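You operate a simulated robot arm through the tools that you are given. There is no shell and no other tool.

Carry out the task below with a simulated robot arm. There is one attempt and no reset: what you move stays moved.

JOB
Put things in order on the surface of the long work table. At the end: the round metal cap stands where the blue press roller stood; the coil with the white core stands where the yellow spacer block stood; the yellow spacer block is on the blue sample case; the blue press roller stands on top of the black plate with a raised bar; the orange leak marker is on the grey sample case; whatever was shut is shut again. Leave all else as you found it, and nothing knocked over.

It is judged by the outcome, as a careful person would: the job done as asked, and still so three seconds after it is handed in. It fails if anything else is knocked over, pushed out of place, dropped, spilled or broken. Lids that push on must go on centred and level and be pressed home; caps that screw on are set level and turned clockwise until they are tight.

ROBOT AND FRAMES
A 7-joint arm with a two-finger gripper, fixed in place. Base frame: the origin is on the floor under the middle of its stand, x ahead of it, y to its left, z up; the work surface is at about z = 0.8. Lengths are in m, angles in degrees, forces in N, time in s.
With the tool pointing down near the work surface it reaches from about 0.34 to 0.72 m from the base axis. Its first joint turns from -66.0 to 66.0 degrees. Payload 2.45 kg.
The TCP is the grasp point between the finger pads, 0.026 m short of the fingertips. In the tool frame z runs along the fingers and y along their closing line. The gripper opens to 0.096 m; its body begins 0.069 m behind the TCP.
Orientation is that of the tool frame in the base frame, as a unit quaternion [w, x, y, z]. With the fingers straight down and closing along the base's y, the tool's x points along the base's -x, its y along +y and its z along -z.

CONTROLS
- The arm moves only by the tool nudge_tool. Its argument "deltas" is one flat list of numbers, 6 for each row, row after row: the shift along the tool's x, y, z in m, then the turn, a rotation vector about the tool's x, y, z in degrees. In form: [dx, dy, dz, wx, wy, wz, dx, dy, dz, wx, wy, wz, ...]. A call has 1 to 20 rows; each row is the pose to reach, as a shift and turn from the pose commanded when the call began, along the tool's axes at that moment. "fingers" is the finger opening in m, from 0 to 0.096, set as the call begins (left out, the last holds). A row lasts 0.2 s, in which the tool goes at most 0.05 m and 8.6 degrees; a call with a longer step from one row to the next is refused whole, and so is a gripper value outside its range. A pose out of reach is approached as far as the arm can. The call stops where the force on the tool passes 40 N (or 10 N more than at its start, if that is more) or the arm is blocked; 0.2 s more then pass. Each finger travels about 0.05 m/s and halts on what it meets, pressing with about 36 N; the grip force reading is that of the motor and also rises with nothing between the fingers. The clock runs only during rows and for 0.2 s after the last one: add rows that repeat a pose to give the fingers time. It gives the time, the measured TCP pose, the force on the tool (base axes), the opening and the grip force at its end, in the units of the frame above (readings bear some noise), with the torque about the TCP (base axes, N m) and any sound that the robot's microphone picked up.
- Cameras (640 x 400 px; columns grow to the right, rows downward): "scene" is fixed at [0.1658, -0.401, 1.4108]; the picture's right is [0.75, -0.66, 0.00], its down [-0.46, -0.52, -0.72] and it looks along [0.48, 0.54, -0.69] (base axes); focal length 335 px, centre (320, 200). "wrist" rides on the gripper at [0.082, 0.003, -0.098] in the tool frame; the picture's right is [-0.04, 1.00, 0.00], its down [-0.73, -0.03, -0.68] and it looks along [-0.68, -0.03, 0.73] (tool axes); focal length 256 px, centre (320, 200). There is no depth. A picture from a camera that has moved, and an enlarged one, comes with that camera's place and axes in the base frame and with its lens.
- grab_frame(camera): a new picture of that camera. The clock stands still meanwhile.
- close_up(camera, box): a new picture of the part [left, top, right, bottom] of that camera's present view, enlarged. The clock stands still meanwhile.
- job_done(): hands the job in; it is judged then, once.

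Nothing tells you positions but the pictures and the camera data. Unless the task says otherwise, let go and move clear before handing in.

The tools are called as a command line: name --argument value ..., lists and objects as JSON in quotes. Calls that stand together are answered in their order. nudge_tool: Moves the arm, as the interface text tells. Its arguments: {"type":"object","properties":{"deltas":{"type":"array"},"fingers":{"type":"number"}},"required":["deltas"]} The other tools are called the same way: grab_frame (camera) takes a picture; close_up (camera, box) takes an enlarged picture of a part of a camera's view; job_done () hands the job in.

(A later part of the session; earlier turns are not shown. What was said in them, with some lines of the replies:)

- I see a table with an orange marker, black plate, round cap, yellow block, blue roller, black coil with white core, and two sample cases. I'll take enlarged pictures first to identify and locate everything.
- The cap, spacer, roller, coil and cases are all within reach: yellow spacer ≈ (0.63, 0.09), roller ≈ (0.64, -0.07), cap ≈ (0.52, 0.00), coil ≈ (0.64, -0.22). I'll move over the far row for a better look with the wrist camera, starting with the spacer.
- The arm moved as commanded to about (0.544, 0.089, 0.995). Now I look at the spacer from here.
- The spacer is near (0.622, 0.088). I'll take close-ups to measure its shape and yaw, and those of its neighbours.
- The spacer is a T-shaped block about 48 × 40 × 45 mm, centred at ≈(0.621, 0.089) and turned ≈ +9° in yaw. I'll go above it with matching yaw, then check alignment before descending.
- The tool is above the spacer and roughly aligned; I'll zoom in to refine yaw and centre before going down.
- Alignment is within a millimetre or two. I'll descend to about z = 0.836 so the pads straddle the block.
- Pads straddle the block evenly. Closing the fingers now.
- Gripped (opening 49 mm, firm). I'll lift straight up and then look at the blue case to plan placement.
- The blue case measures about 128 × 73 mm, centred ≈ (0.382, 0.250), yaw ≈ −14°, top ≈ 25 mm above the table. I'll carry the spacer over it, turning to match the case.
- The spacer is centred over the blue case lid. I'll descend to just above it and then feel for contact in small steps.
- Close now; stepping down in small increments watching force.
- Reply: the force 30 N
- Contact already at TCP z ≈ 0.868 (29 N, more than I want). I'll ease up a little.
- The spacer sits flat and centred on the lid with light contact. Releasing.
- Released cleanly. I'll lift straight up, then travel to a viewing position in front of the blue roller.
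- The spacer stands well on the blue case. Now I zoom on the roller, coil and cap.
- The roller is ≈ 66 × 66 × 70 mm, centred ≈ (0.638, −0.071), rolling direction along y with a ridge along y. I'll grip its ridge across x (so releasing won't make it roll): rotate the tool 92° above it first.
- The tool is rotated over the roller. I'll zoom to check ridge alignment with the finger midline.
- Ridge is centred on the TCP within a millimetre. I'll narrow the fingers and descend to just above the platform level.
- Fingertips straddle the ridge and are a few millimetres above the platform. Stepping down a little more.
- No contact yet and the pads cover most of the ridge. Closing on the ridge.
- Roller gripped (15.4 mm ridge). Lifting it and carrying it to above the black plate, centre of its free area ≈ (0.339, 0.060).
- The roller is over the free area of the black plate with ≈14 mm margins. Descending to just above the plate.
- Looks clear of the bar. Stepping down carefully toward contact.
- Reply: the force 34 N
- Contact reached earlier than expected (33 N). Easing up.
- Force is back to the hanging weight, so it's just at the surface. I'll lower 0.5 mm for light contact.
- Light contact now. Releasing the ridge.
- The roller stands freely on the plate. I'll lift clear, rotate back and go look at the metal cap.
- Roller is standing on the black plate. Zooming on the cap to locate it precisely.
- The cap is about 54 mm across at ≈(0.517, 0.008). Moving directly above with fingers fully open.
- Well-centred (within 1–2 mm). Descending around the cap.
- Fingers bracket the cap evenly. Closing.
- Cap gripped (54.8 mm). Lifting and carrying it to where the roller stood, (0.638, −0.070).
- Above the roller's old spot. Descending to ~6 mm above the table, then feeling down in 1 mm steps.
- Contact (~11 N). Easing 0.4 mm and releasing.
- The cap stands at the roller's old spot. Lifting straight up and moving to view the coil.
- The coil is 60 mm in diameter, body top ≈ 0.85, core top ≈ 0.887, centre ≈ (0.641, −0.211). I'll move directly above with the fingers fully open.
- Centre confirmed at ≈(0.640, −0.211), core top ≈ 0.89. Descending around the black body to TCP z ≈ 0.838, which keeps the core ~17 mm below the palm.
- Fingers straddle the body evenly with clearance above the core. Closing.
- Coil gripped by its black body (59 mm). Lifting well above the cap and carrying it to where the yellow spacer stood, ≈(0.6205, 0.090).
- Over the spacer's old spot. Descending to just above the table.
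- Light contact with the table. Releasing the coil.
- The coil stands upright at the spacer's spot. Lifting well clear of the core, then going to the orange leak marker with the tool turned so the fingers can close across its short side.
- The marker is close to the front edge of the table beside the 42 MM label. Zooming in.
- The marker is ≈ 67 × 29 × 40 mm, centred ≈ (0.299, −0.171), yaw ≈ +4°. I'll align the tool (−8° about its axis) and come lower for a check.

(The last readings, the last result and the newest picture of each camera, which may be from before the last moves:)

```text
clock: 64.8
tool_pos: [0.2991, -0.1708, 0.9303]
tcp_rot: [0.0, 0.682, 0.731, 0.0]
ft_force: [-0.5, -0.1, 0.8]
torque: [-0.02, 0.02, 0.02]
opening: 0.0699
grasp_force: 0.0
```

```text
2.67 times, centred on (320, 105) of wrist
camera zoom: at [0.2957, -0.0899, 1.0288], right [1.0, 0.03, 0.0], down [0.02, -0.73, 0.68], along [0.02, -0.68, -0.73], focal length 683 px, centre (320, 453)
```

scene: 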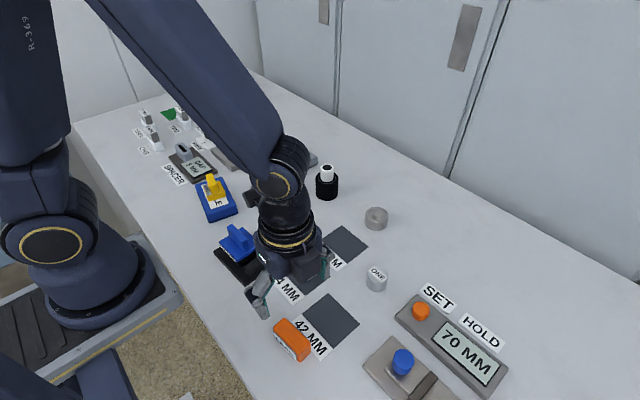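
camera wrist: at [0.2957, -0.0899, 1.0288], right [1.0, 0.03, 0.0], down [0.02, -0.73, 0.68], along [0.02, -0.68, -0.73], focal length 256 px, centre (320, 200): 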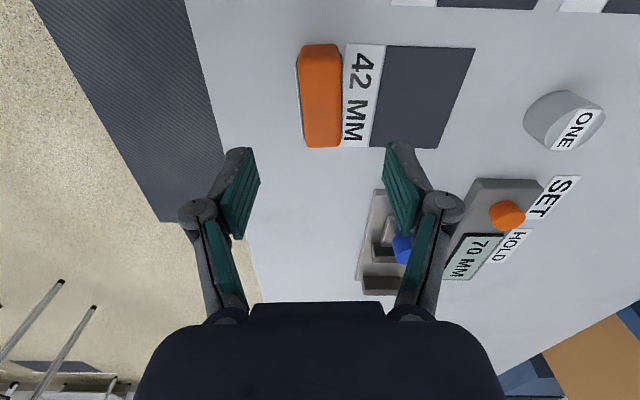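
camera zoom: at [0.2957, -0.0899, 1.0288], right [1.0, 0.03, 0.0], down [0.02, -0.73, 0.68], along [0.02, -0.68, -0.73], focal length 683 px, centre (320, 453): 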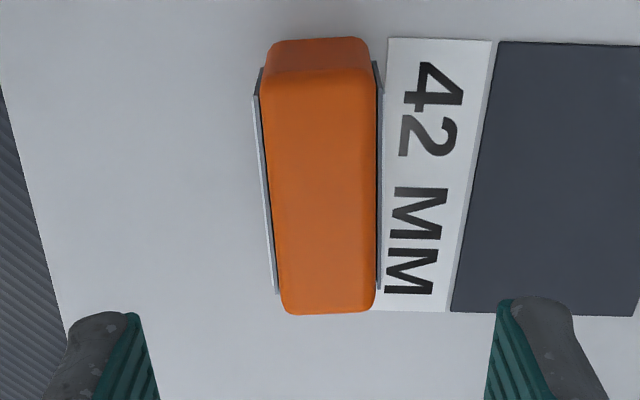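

Aligned within a millimetre. Descending with the fingers astride the marker.

nudge_tool --deltas '[0, 0, 0.025, 0, 0, 0, 0, 0, 0.05, 0, 0, 0, 0, 0, 0.07, 0, 0, 0, 0, 0, 0.085, 0, 0, 0, 0, 0, 0.094, 0, 0, 0, 0, 0, 0.094, 0, 0, 0]' --fingers 0.06

grab_frame --camera "wrist"

close_up --camera "scene" --box '[230, 270, 350, 370]'

```text
clock: 66.2
tool_pos: [0.3, -0.1716, 0.8374]
tcp_rot: [0.0, 0.683, 0.731, 0.0]
ft_force: [-1.3, -0.6, -0.7]
torque: [0.01, 0.0, 0.01]
opening: 0.0601
grasp_force: 0.0
```

```text
taken
camera wrist: at [0.2963, -0.0898, 0.9359], right [1.0, 0.03, 0.0], down [0.02, -0.73, 0.68], along [0.02, -0.68, -0.73], focal length 256 px, centre (320, 200)
```

wrist: 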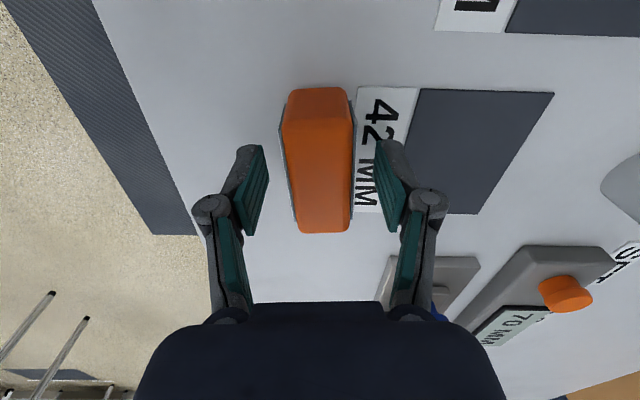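

```text
4.00 times, centred on (290, 320) of scene
camera zoom: at [0.1658, -0.401, 1.4108], right [0.75, -0.66, 0.0], down [-0.46, -0.52, -0.72], along [0.48, 0.54, -0.69], focal length 1342 px, centre (440, -280)
```

zoom: 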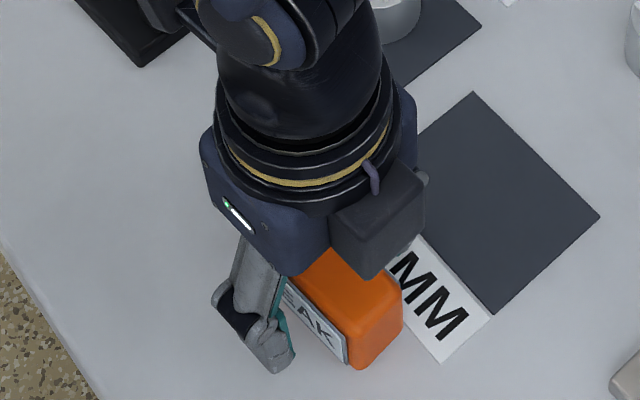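

Positioned well. Closing on the marker.

nudge_tool --deltas '[0, 0, 0, 0, 0, 0, 0, 0, 0, 0, 0, 0, 0, 0, 0, 0, 0, 0, 0, 0, 0, 0, 0, 0]' --fingers 0.0

grab_frame --camera "wrist"

```text
clock: 67.2
tool_pos: [0.2991, -0.1714, 0.8376]
tcp_rot: [0.0, 0.682, 0.732, 0.0]
ft_force: [0.3, 1.0, 0.3]
torque: [0.04, 0.0, -0.03]
opening: 0.0289
grasp_force: 36.4
```

```text
taken
camera wrist: at [0.2963, -0.0898, 0.9361], right [1.0, 0.03, 0.0], down [0.02, -0.73, 0.68], along [0.02, -0.68, -0.73], focal length 256 px, centre (320, 200)
```

wrist: 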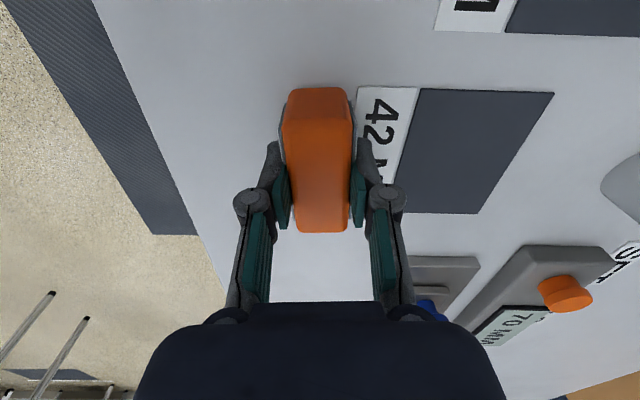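

Marker gripped (29 mm). Lifting it straight up first.

nudge_tool --deltas '[0, 0, -0.015, 0, 0, 0, 0, 0, -0.04, 0, 0, 0, 0, 0, -0.08, 0, 0, 0, 0, 0, -0.12, 0, 0, 0, 0, 0, -0.16, 0, 0, 0, 0, 0, -0.16, 0, 0, 0]' --fingers 0.0

nudge_tool --deltas '[0.0274, 0.0245, 0, 0, 0, 0.27, 0.0548, 0.049, 0, 0, 0, 0.53, 0.0822, 0.0735, 0, 0, 0, 0.8, 0.1096, 0.098, 0, 0, 0, 1.07, 0.137, 0.1225, 0, 0, 0, 1.33, 0.1644, 0.147, 0, 0, 0, 1.6, 0.1918, 0.1715, 0, 0, 0, 1.87, 0.2193, 0.1959, 0, 0, 0, 2.13, 0.2467, 0.2204, 0, 0, 0, 2.4, 0.2741, 0.2449, 0, 0, 0, 2.67, 0.3015, 0.2694, 0, 0, 0, 2.93, 0.3289, 0.2939, 0, 0, 0, 3.2, 0.3563, 0.3184, 0, 0, 0, 3.47, 0.3837, 0.3429, 0, 0, 0, 3.73, 0.4111, 0.3674, 0, 0, 0, 4, 0.4111, 0.3674, 0, 0, 0, 4]' --fingers 0.0

grab_frame --camera "wrist"

grab_frame --camera "scene"

```text
clock: 68.6
tool_pos: [0.2988, -0.1711, 0.9975]
tcp_rot: [0.001, 0.682, 0.731, -0.001]
ft_force: [-0.6, 0.0, -0.1]
torque: [0.0, -0.02, -0.01]
opening: 0.0292
grasp_force: 36.2
```

```text
clock: 72.0
tool_pos: [0.6372, 0.2648, 0.9958]
tcp_rot: [-0.002, 0.707, 0.707, -0.001]
ft_force: [-0.7, 0.5, -1.2]
torque: [-0.03, -0.02, -0.01]
opening: 0.0289
grasp_force: 36.3
```

```text
taken
camera wrist: at [0.6396, 0.3458, 1.0943], right [1.0, -0.04, 0.0], down [-0.03, -0.73, 0.68], along [-0.03, -0.68, -0.73], focal length 256 px, centre (320, 200)
```

wrist: 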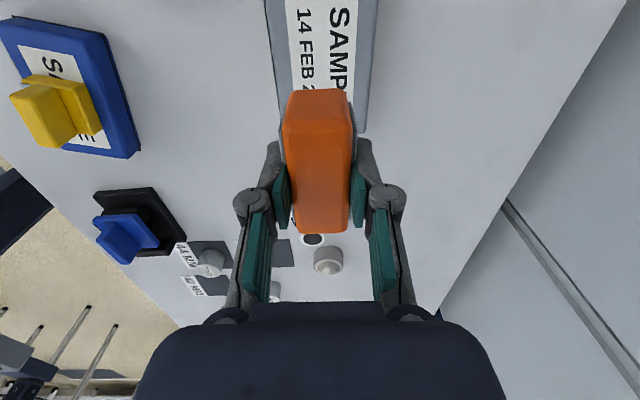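

```text
taken
```

scene: 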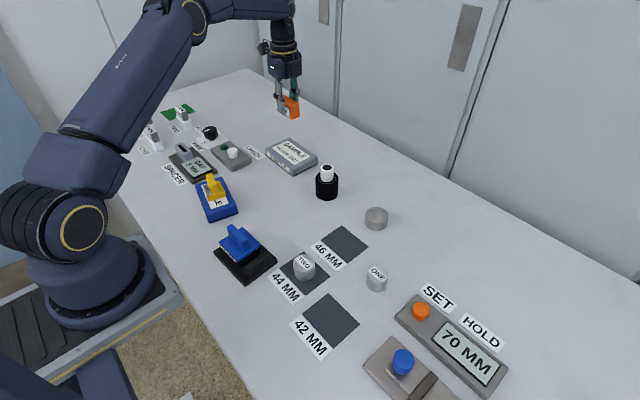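

I'll zoom on the grey case from the scene camera and the wrist to confirm its centre and height before lowering.

close_up --camera "scene" --box '[250, 120, 330, 190]'

close_up --camera "wrist" --box '[220, 0, 420, 140]'

```text
5.71 times, centred on (290, 155) of scene
camera zoom: at [0.1659, -0.401, 1.4108], right [0.75, -0.66, 0.0], down [-0.46, -0.52, -0.72], along [0.48, 0.54, -0.69], focal length 1917 px, centre (491, 457)
```

zoom: 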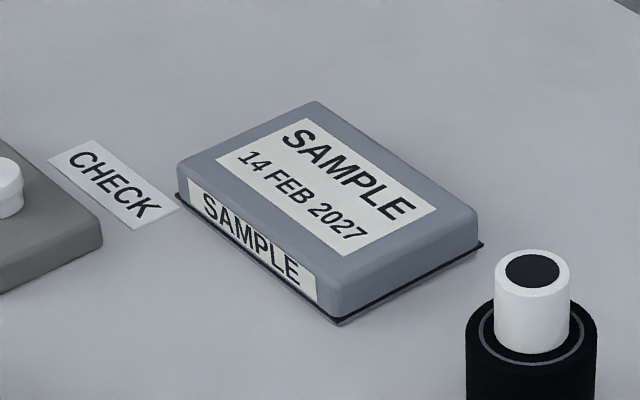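

```text
2.86 times, centred on (320, 70) of wrist
camera zoom: at [0.6396, 0.3458, 1.0943], right [1.0, -0.04, 0.0], down [-0.03, -0.73, 0.68], along [-0.03, -0.68, -0.73], focal length 731 px, centre (320, 571)
```

zoom: 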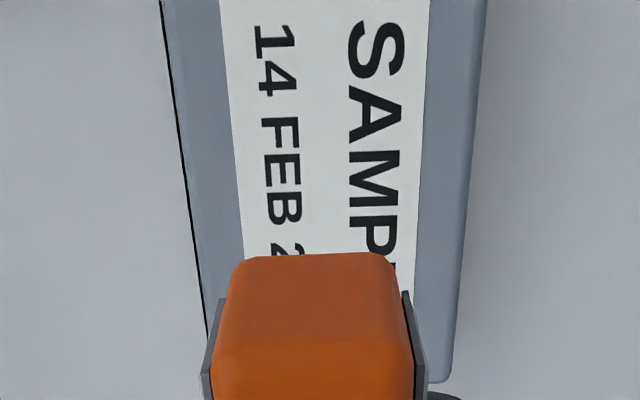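

Case centre ≈ (0.639, 0.264), matching the TCP. Lowering to just above the lid.

nudge_tool --deltas '[0, 0, 0.03, 0, 0, 0, 0, 0, 0.06, 0, 0, 0, 0, 0, 0.09, 0, 0, 0, 0, 0, 0.11, 0, 0, 0, 0, 0, 0.12, 0, 0, 0, 0, 0, 0.12, 0, 0, 0]' --fingers 0.0

close_up --camera "scene" --box '[250, 100, 340, 190]'

grab_frame --camera "wrist"

```text
clock: 73.4
tool_pos: [0.6366, 0.2645, 0.8745]
tcp_rot: [-0.001, 0.708, 0.707, 0.0]
ft_force: [0.2, -0.4, -0.1]
torque: [0.01, 0.01, 0.01]
opening: 0.029
grasp_force: 35.5
```

```text
4.44 times, centred on (295, 145) of scene
camera zoom: at [0.1658, -0.401, 1.4108], right [0.75, -0.66, 0.0], down [-0.46, -0.52, -0.72], along [0.48, 0.54, -0.69], focal length 1491 px, centre (431, 444)
```

zoom: 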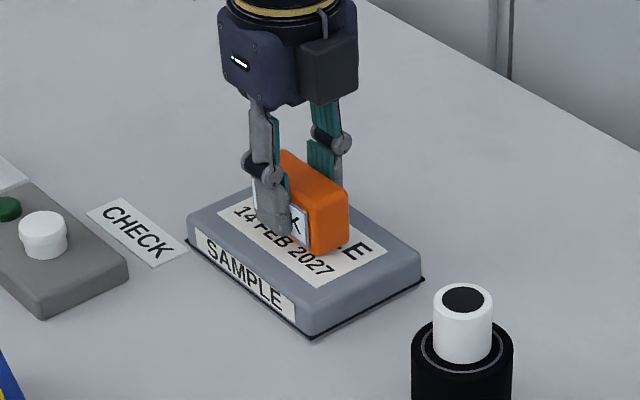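

```text
taken
camera wrist: at [0.6398, 0.3457, 0.9729], right [1.0, -0.04, 0.0], down [-0.03, -0.73, 0.68], along [-0.03, -0.68, -0.73], focal length 256 px, centre (320, 200)
```

wrist: 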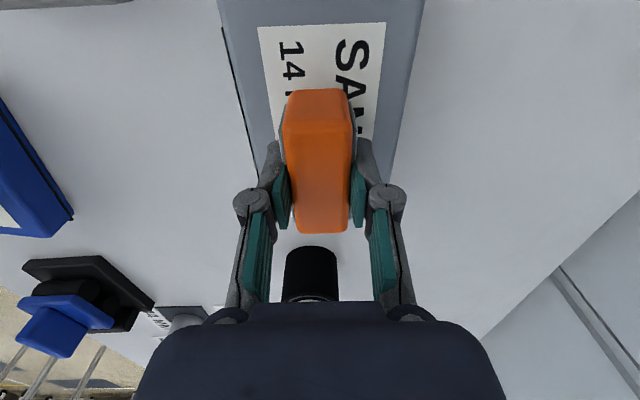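

Well centred over the lid. Feeling down in small steps.

nudge_tool --deltas '[0, 0, 0.001, 0, 0, 0, 0, 0, 0.002, 0, 0, 0, 0, 0, 0.003, 0, 0, 0, 0, 0, 0.003, 0, 0, 0]' --fingers 0.0

```text
clock: 74.4
tool_pos: [0.6376, 0.2642, 0.873]
tcp_rot: [0.0, 0.707, 0.707, 0.001]
ft_force: [-0.7, -0.4, -1.1]
torque: [-0.02, -0.01, -0.04]
opening: 0.0293
grasp_force: 35.6
```

nudge_tool --deltas '[0, 0, 0.001, 0, 0, 0, 0, 0, 0.002, 0, 0, 0, 0, 0, 0.002, 0, 0, 0]' --fingers 0.0

```text
clock: 75.2
tool_pos: [0.6365, 0.2653, 0.8691]
tcp_rot: [0.0, 0.707, 0.707, 0.0]
ft_force: [-0.6, 0.0, -1.0]
torque: [-0.01, 0.01, 0.02]
opening: 0.0288
grasp_force: 35.8
```

nudge_tool --deltas '[0, 0, 0.001, 0, 0, 0, 0, 0, 0.0015, 0, 0, 0, 0, 0, 0.0015, 0, 0, 0]' --fingers 0.0

```text
clock: 76.0
tool_pos: [0.6364, 0.2643, 0.8688]
tcp_rot: [0.0, 0.708, 0.707, 0.0]
ft_force: [0.1, 0.0, -0.5]
torque: [0.03, 0.01, 0.01]
opening: 0.0289
grasp_force: 35.3
```

nudge_tool --deltas '[0, 0, 0.001, 0, 0, 0, 0, 0, 0.0015, 0, 0, 0, 0, 0, 0.0015, 0, 0, 0]' --fingers 0.0

close_up --camera "scene" --box '[265, 120, 325, 180]'

```text
clock: 76.8
tool_pos: [0.6375, 0.2656, 0.8692]
tcp_rot: [0.0, 0.707, 0.707, -0.001]
ft_force: [0.2, 0.2, -0.4]
torque: [0.01, 0.01, -0.04]
opening: 0.029
grasp_force: 36.3
```

```text
6.67 times, centred on (295, 150) of scene
camera zoom: at [0.1658, -0.401, 1.4108], right [0.75, -0.66, 0.0], down [-0.46, -0.52, -0.72], along [0.48, 0.54, -0.69], focal length 2236 px, centre (487, 533)
```

zoom: 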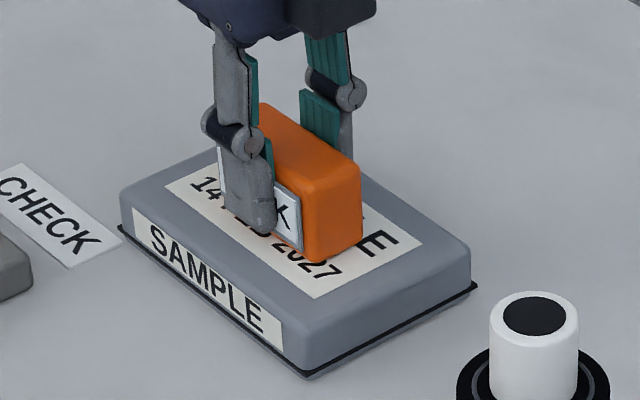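

nudge_tool --deltas '[0, 0, 0.001, 0, 0, 0, 0, 0, 0.0015, 0, 0, 0, 0, 0, 0.0015, 0, 0, 0]' --fingers 0.0

```text
clock: 77.6
tool_pos: [0.6371, 0.266, 0.8672]
tcp_rot: [0.0, 0.707, 0.707, 0.001]
ft_force: [-2.4, 1.2, 10.4]
torque: [-0.14, 0.13, 0.01]
opening: 0.0291
grasp_force: 36.4
```

Contact (~10 N). Easing slightly and releasing.

nudge_tool --deltas '[0, 0, -0.0004, 0, 0, 0, 0, 0, -0.0004, 0, 0, 0]' --fingers 0.0

nudge_tool --deltas '[0, 0, 0, 0, 0, 0, 0, 0, 0, 0, 0, 0, 0, 0, 0, 0, 0, 0, 0, 0, 0, 0, 0, 0]' --fingers 0.06

close_up --camera "scene" --box '[255, 110, 335, 190]'

grab_frame --camera "wrist"

```text
clock: 78.2
tool_pos: [0.637, 0.2643, 0.8675]
tcp_rot: [0.0, 0.707, 0.707, 0.0]
ft_force: [-1.4, 1.2, 11.5]
torque: [0.03, 0.07, 0.04]
opening: 0.029
grasp_force: 36.3
```

```text
clock: 79.2
tool_pos: [0.6375, 0.2635, 0.8664]
tcp_rot: [0.0, 0.707, 0.708, 0.001]
ft_force: [0.3, -0.4, 0.3]
torque: [0.01, 0.0, -0.03]
opening: 0.0601
grasp_force: 0.1
```

```text
5.00 times, centred on (295, 150) of scene
camera zoom: at [0.1658, -0.401, 1.4108], right [0.75, -0.66, 0.0], down [-0.46, -0.52, -0.72], along [0.48, 0.54, -0.69], focal length 1677 px, centre (445, 450)
```

zoom: 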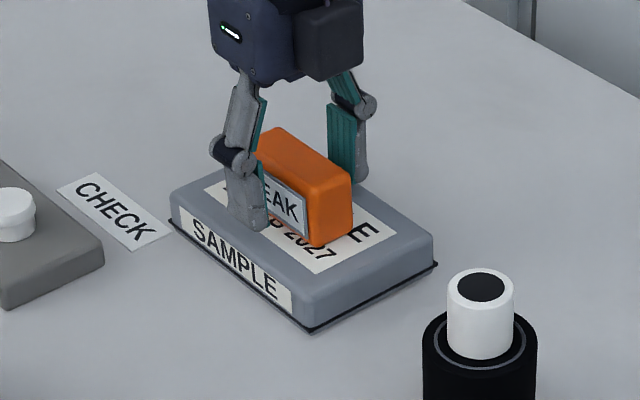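

```text
taken
camera wrist: at [0.64, 0.3462, 0.9653], right [1.0, -0.04, 0.0], down [-0.03, -0.73, 0.68], along [-0.03, -0.68, -0.73], focal length 256 px, centre (320, 200)
```

wrist: 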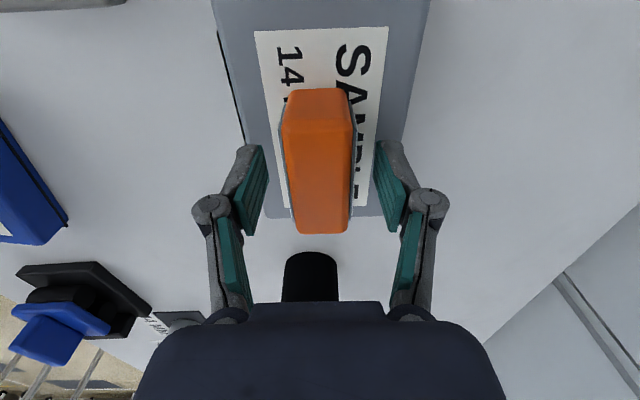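

The marker stands on the grey case. Lifting straight up, then returning to the starting area and checking everything.

nudge_tool --deltas '[0, 0, -0.02, 0, 0, 0, 0, 0, -0.06, 0, 0, 0, 0, 0, -0.1, 0, 0, 0, 0, 0, -0.14, 0, 0, 0, -0.0136, -0.0245, -0.15, 0, 0, -7.5, -0.0272, -0.049, -0.16, 0, 0, -15, -0.0408, -0.0735, -0.17, 0, 0, -22.5, -0.0543, -0.098, -0.18, 0, 0, -30, -0.0679, -0.1225, -0.19, 0, 0, -37.5, -0.0815, -0.147, -0.2, 0, 0, -45, -0.0951, -0.1715, -0.2, 0, 0, -52.5, -0.1087, -0.196, -0.2, 0, 0, -60, -0.1223, -0.2205, -0.2, 0, 0, -67.5, -0.1358, -0.245, -0.2, 0, 0, -75, -0.1494, -0.2695, -0.2, 0, 0, -82.5, -0.163, -0.294, -0.2, 0, 0, -90, -0.163, -0.294, -0.2, 0, 0, -90]' --fingers 0.096

grab_frame --camera "scene"

grab_frame --camera "wrist"

```text
clock: 82.8
tool_pos: [0.3416, 0.1018, 1.0638]
tcp_rot: [0.0, -0.002, 1.0, 0.0]
ft_force: [-0.7, 0.2, -0.1]
torque: [-0.01, 0.01, 0.01]
opening: 0.0959
grasp_force: 0.1
```

```text
taken
```

scene: 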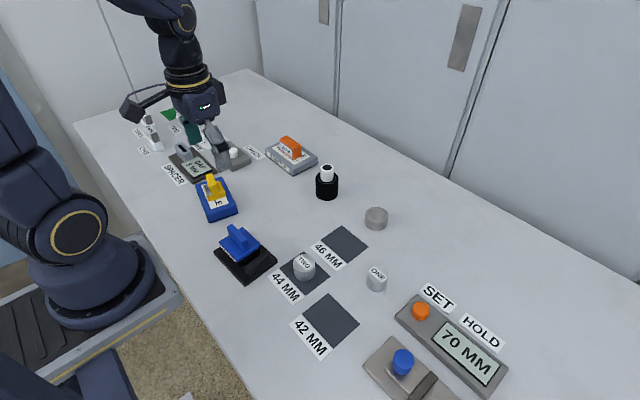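

```text
taken
camera wrist: at [0.2595, 0.1046, 1.1635], right [0.04, 1.0, 0.0], down [0.73, -0.03, 0.68], along [0.68, -0.03, -0.73], focal length 256 px, centre (320, 200)
```

wrist: 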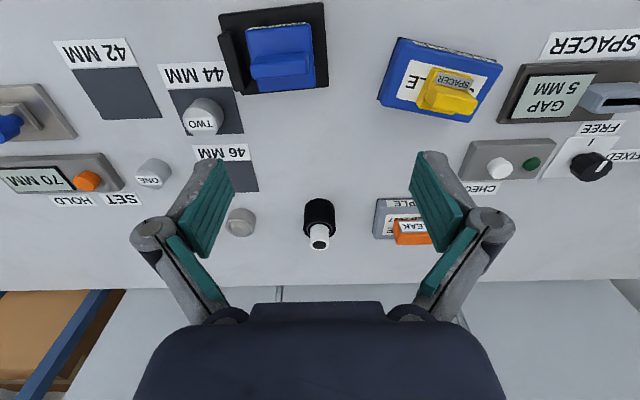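

All items appear in place. I'll verify with close-ups of the same regions as at the start.

close_up --camera "scene" --box '[300, 155, 360, 205]'

close_up --camera "scene" --box '[345, 180, 415, 240]'

close_up --camera "scene" --box '[180, 120, 330, 220]'

close_up --camera "scene" --box '[200, 220, 400, 370]'

close_up --camera "wrist" --box '[180, 0, 520, 250]'

```text
8.00 times, centred on (330, 180) of scene
camera zoom: at [0.1658, -0.401, 1.4108], right [0.75, -0.66, 0.0], down [-0.46, -0.52, -0.72], along [0.48, 0.54, -0.69], focal length 2683 px, centre (240, 360)
```

zoom: 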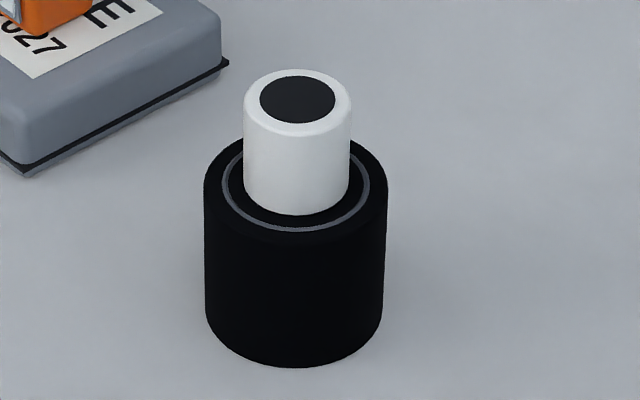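

```text
6.67 times, centred on (380, 210) of scene
camera zoom: at [0.1658, -0.401, 1.4108], right [0.75, -0.66, 0.0], down [-0.46, -0.52, -0.72], along [0.48, 0.54, -0.69], focal length 2236 px, centre (-80, 133)
```

zoom: 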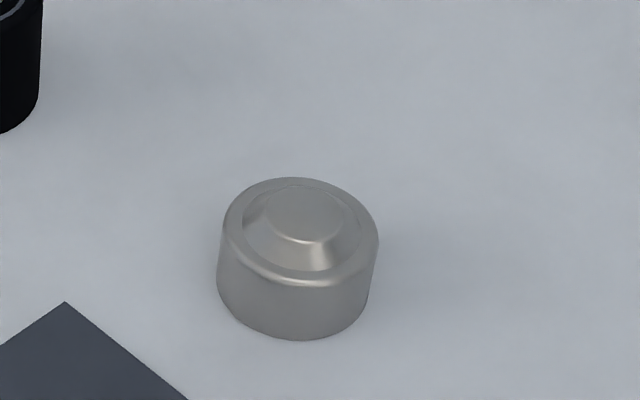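

```text
4.00 times, centred on (255, 170) of scene
camera zoom: at [0.1658, -0.401, 1.4108], right [0.75, -0.66, 0.0], down [-0.46, -0.52, -0.72], along [0.48, 0.54, -0.69], focal length 1342 px, centre (580, 320)
```

zoom: 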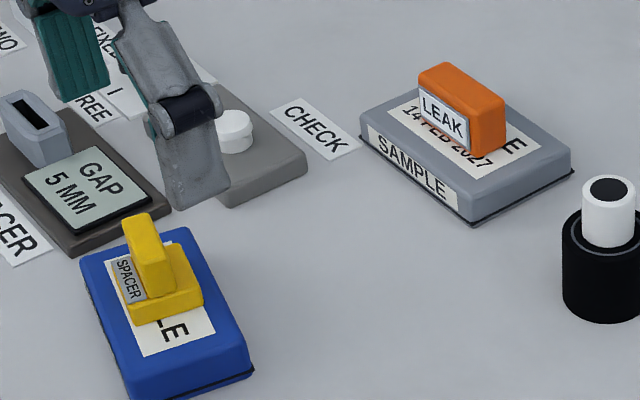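

```text
2.67 times, centred on (300, 295) of scene
camera zoom: at [0.1658, -0.401, 1.4108], right [0.75, -0.66, 0.0], down [-0.46, -0.52, -0.72], along [0.48, 0.54, -0.69], focal length 894 px, centre (373, -53)
```

zoom: 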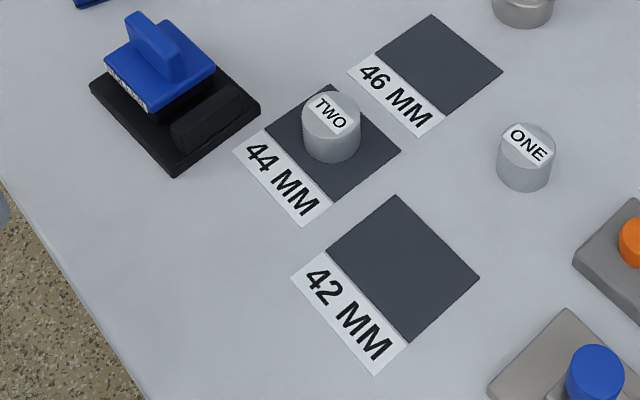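

```text
1.60 times, centred on (350, 125) of wrist
camera zoom: at [0.2595, 0.1046, 1.1635], right [0.04, 1.0, 0.0], down [0.73, -0.03, 0.68], along [0.68, -0.03, -0.73], focal length 410 px, centre (272, 320)
```

zoom: 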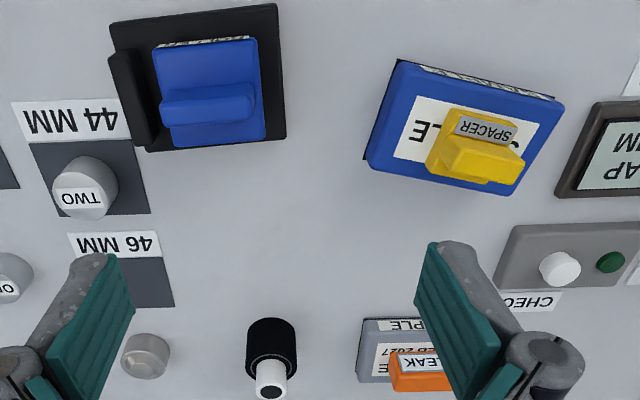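

Everything checks out. The cap is at the roller's old spot, the coil is at the spacer's old spot within about 2 mm, the spacer is on the blue case, the roller is on the black plate, and the marker is on the grey case. Nothing else has moved, both cases are still shut, and the arm is clear, so I'm handing in.

job_done

```text
The job is handed in.
```

The job is handed in, and the last pictures show everything where you asked.

- **Round metal cap:** it stands where the blue press roller stood, at about (0.637, -0.070).
- **Coil with the white core:** it stands upright where the yellow spacer block stood, within about 2–3 mm by my estimate.
- **Yellow spacer block:** it sits flat on the blue sample case.
- **Blue press roller:** it stands on the flat part of the black plate, clear of the raised bar.
- **Orange leak marker:** it is on the grey sample case.

I opened nothing, so both sample cases are still shut. I saw nothing else moved or knocked over. Setting the spacer on the blue case and the roller on the black plate briefly pressed harder than I wanted (29 N and 33 N). I eased off both times and saw no sign of damage.
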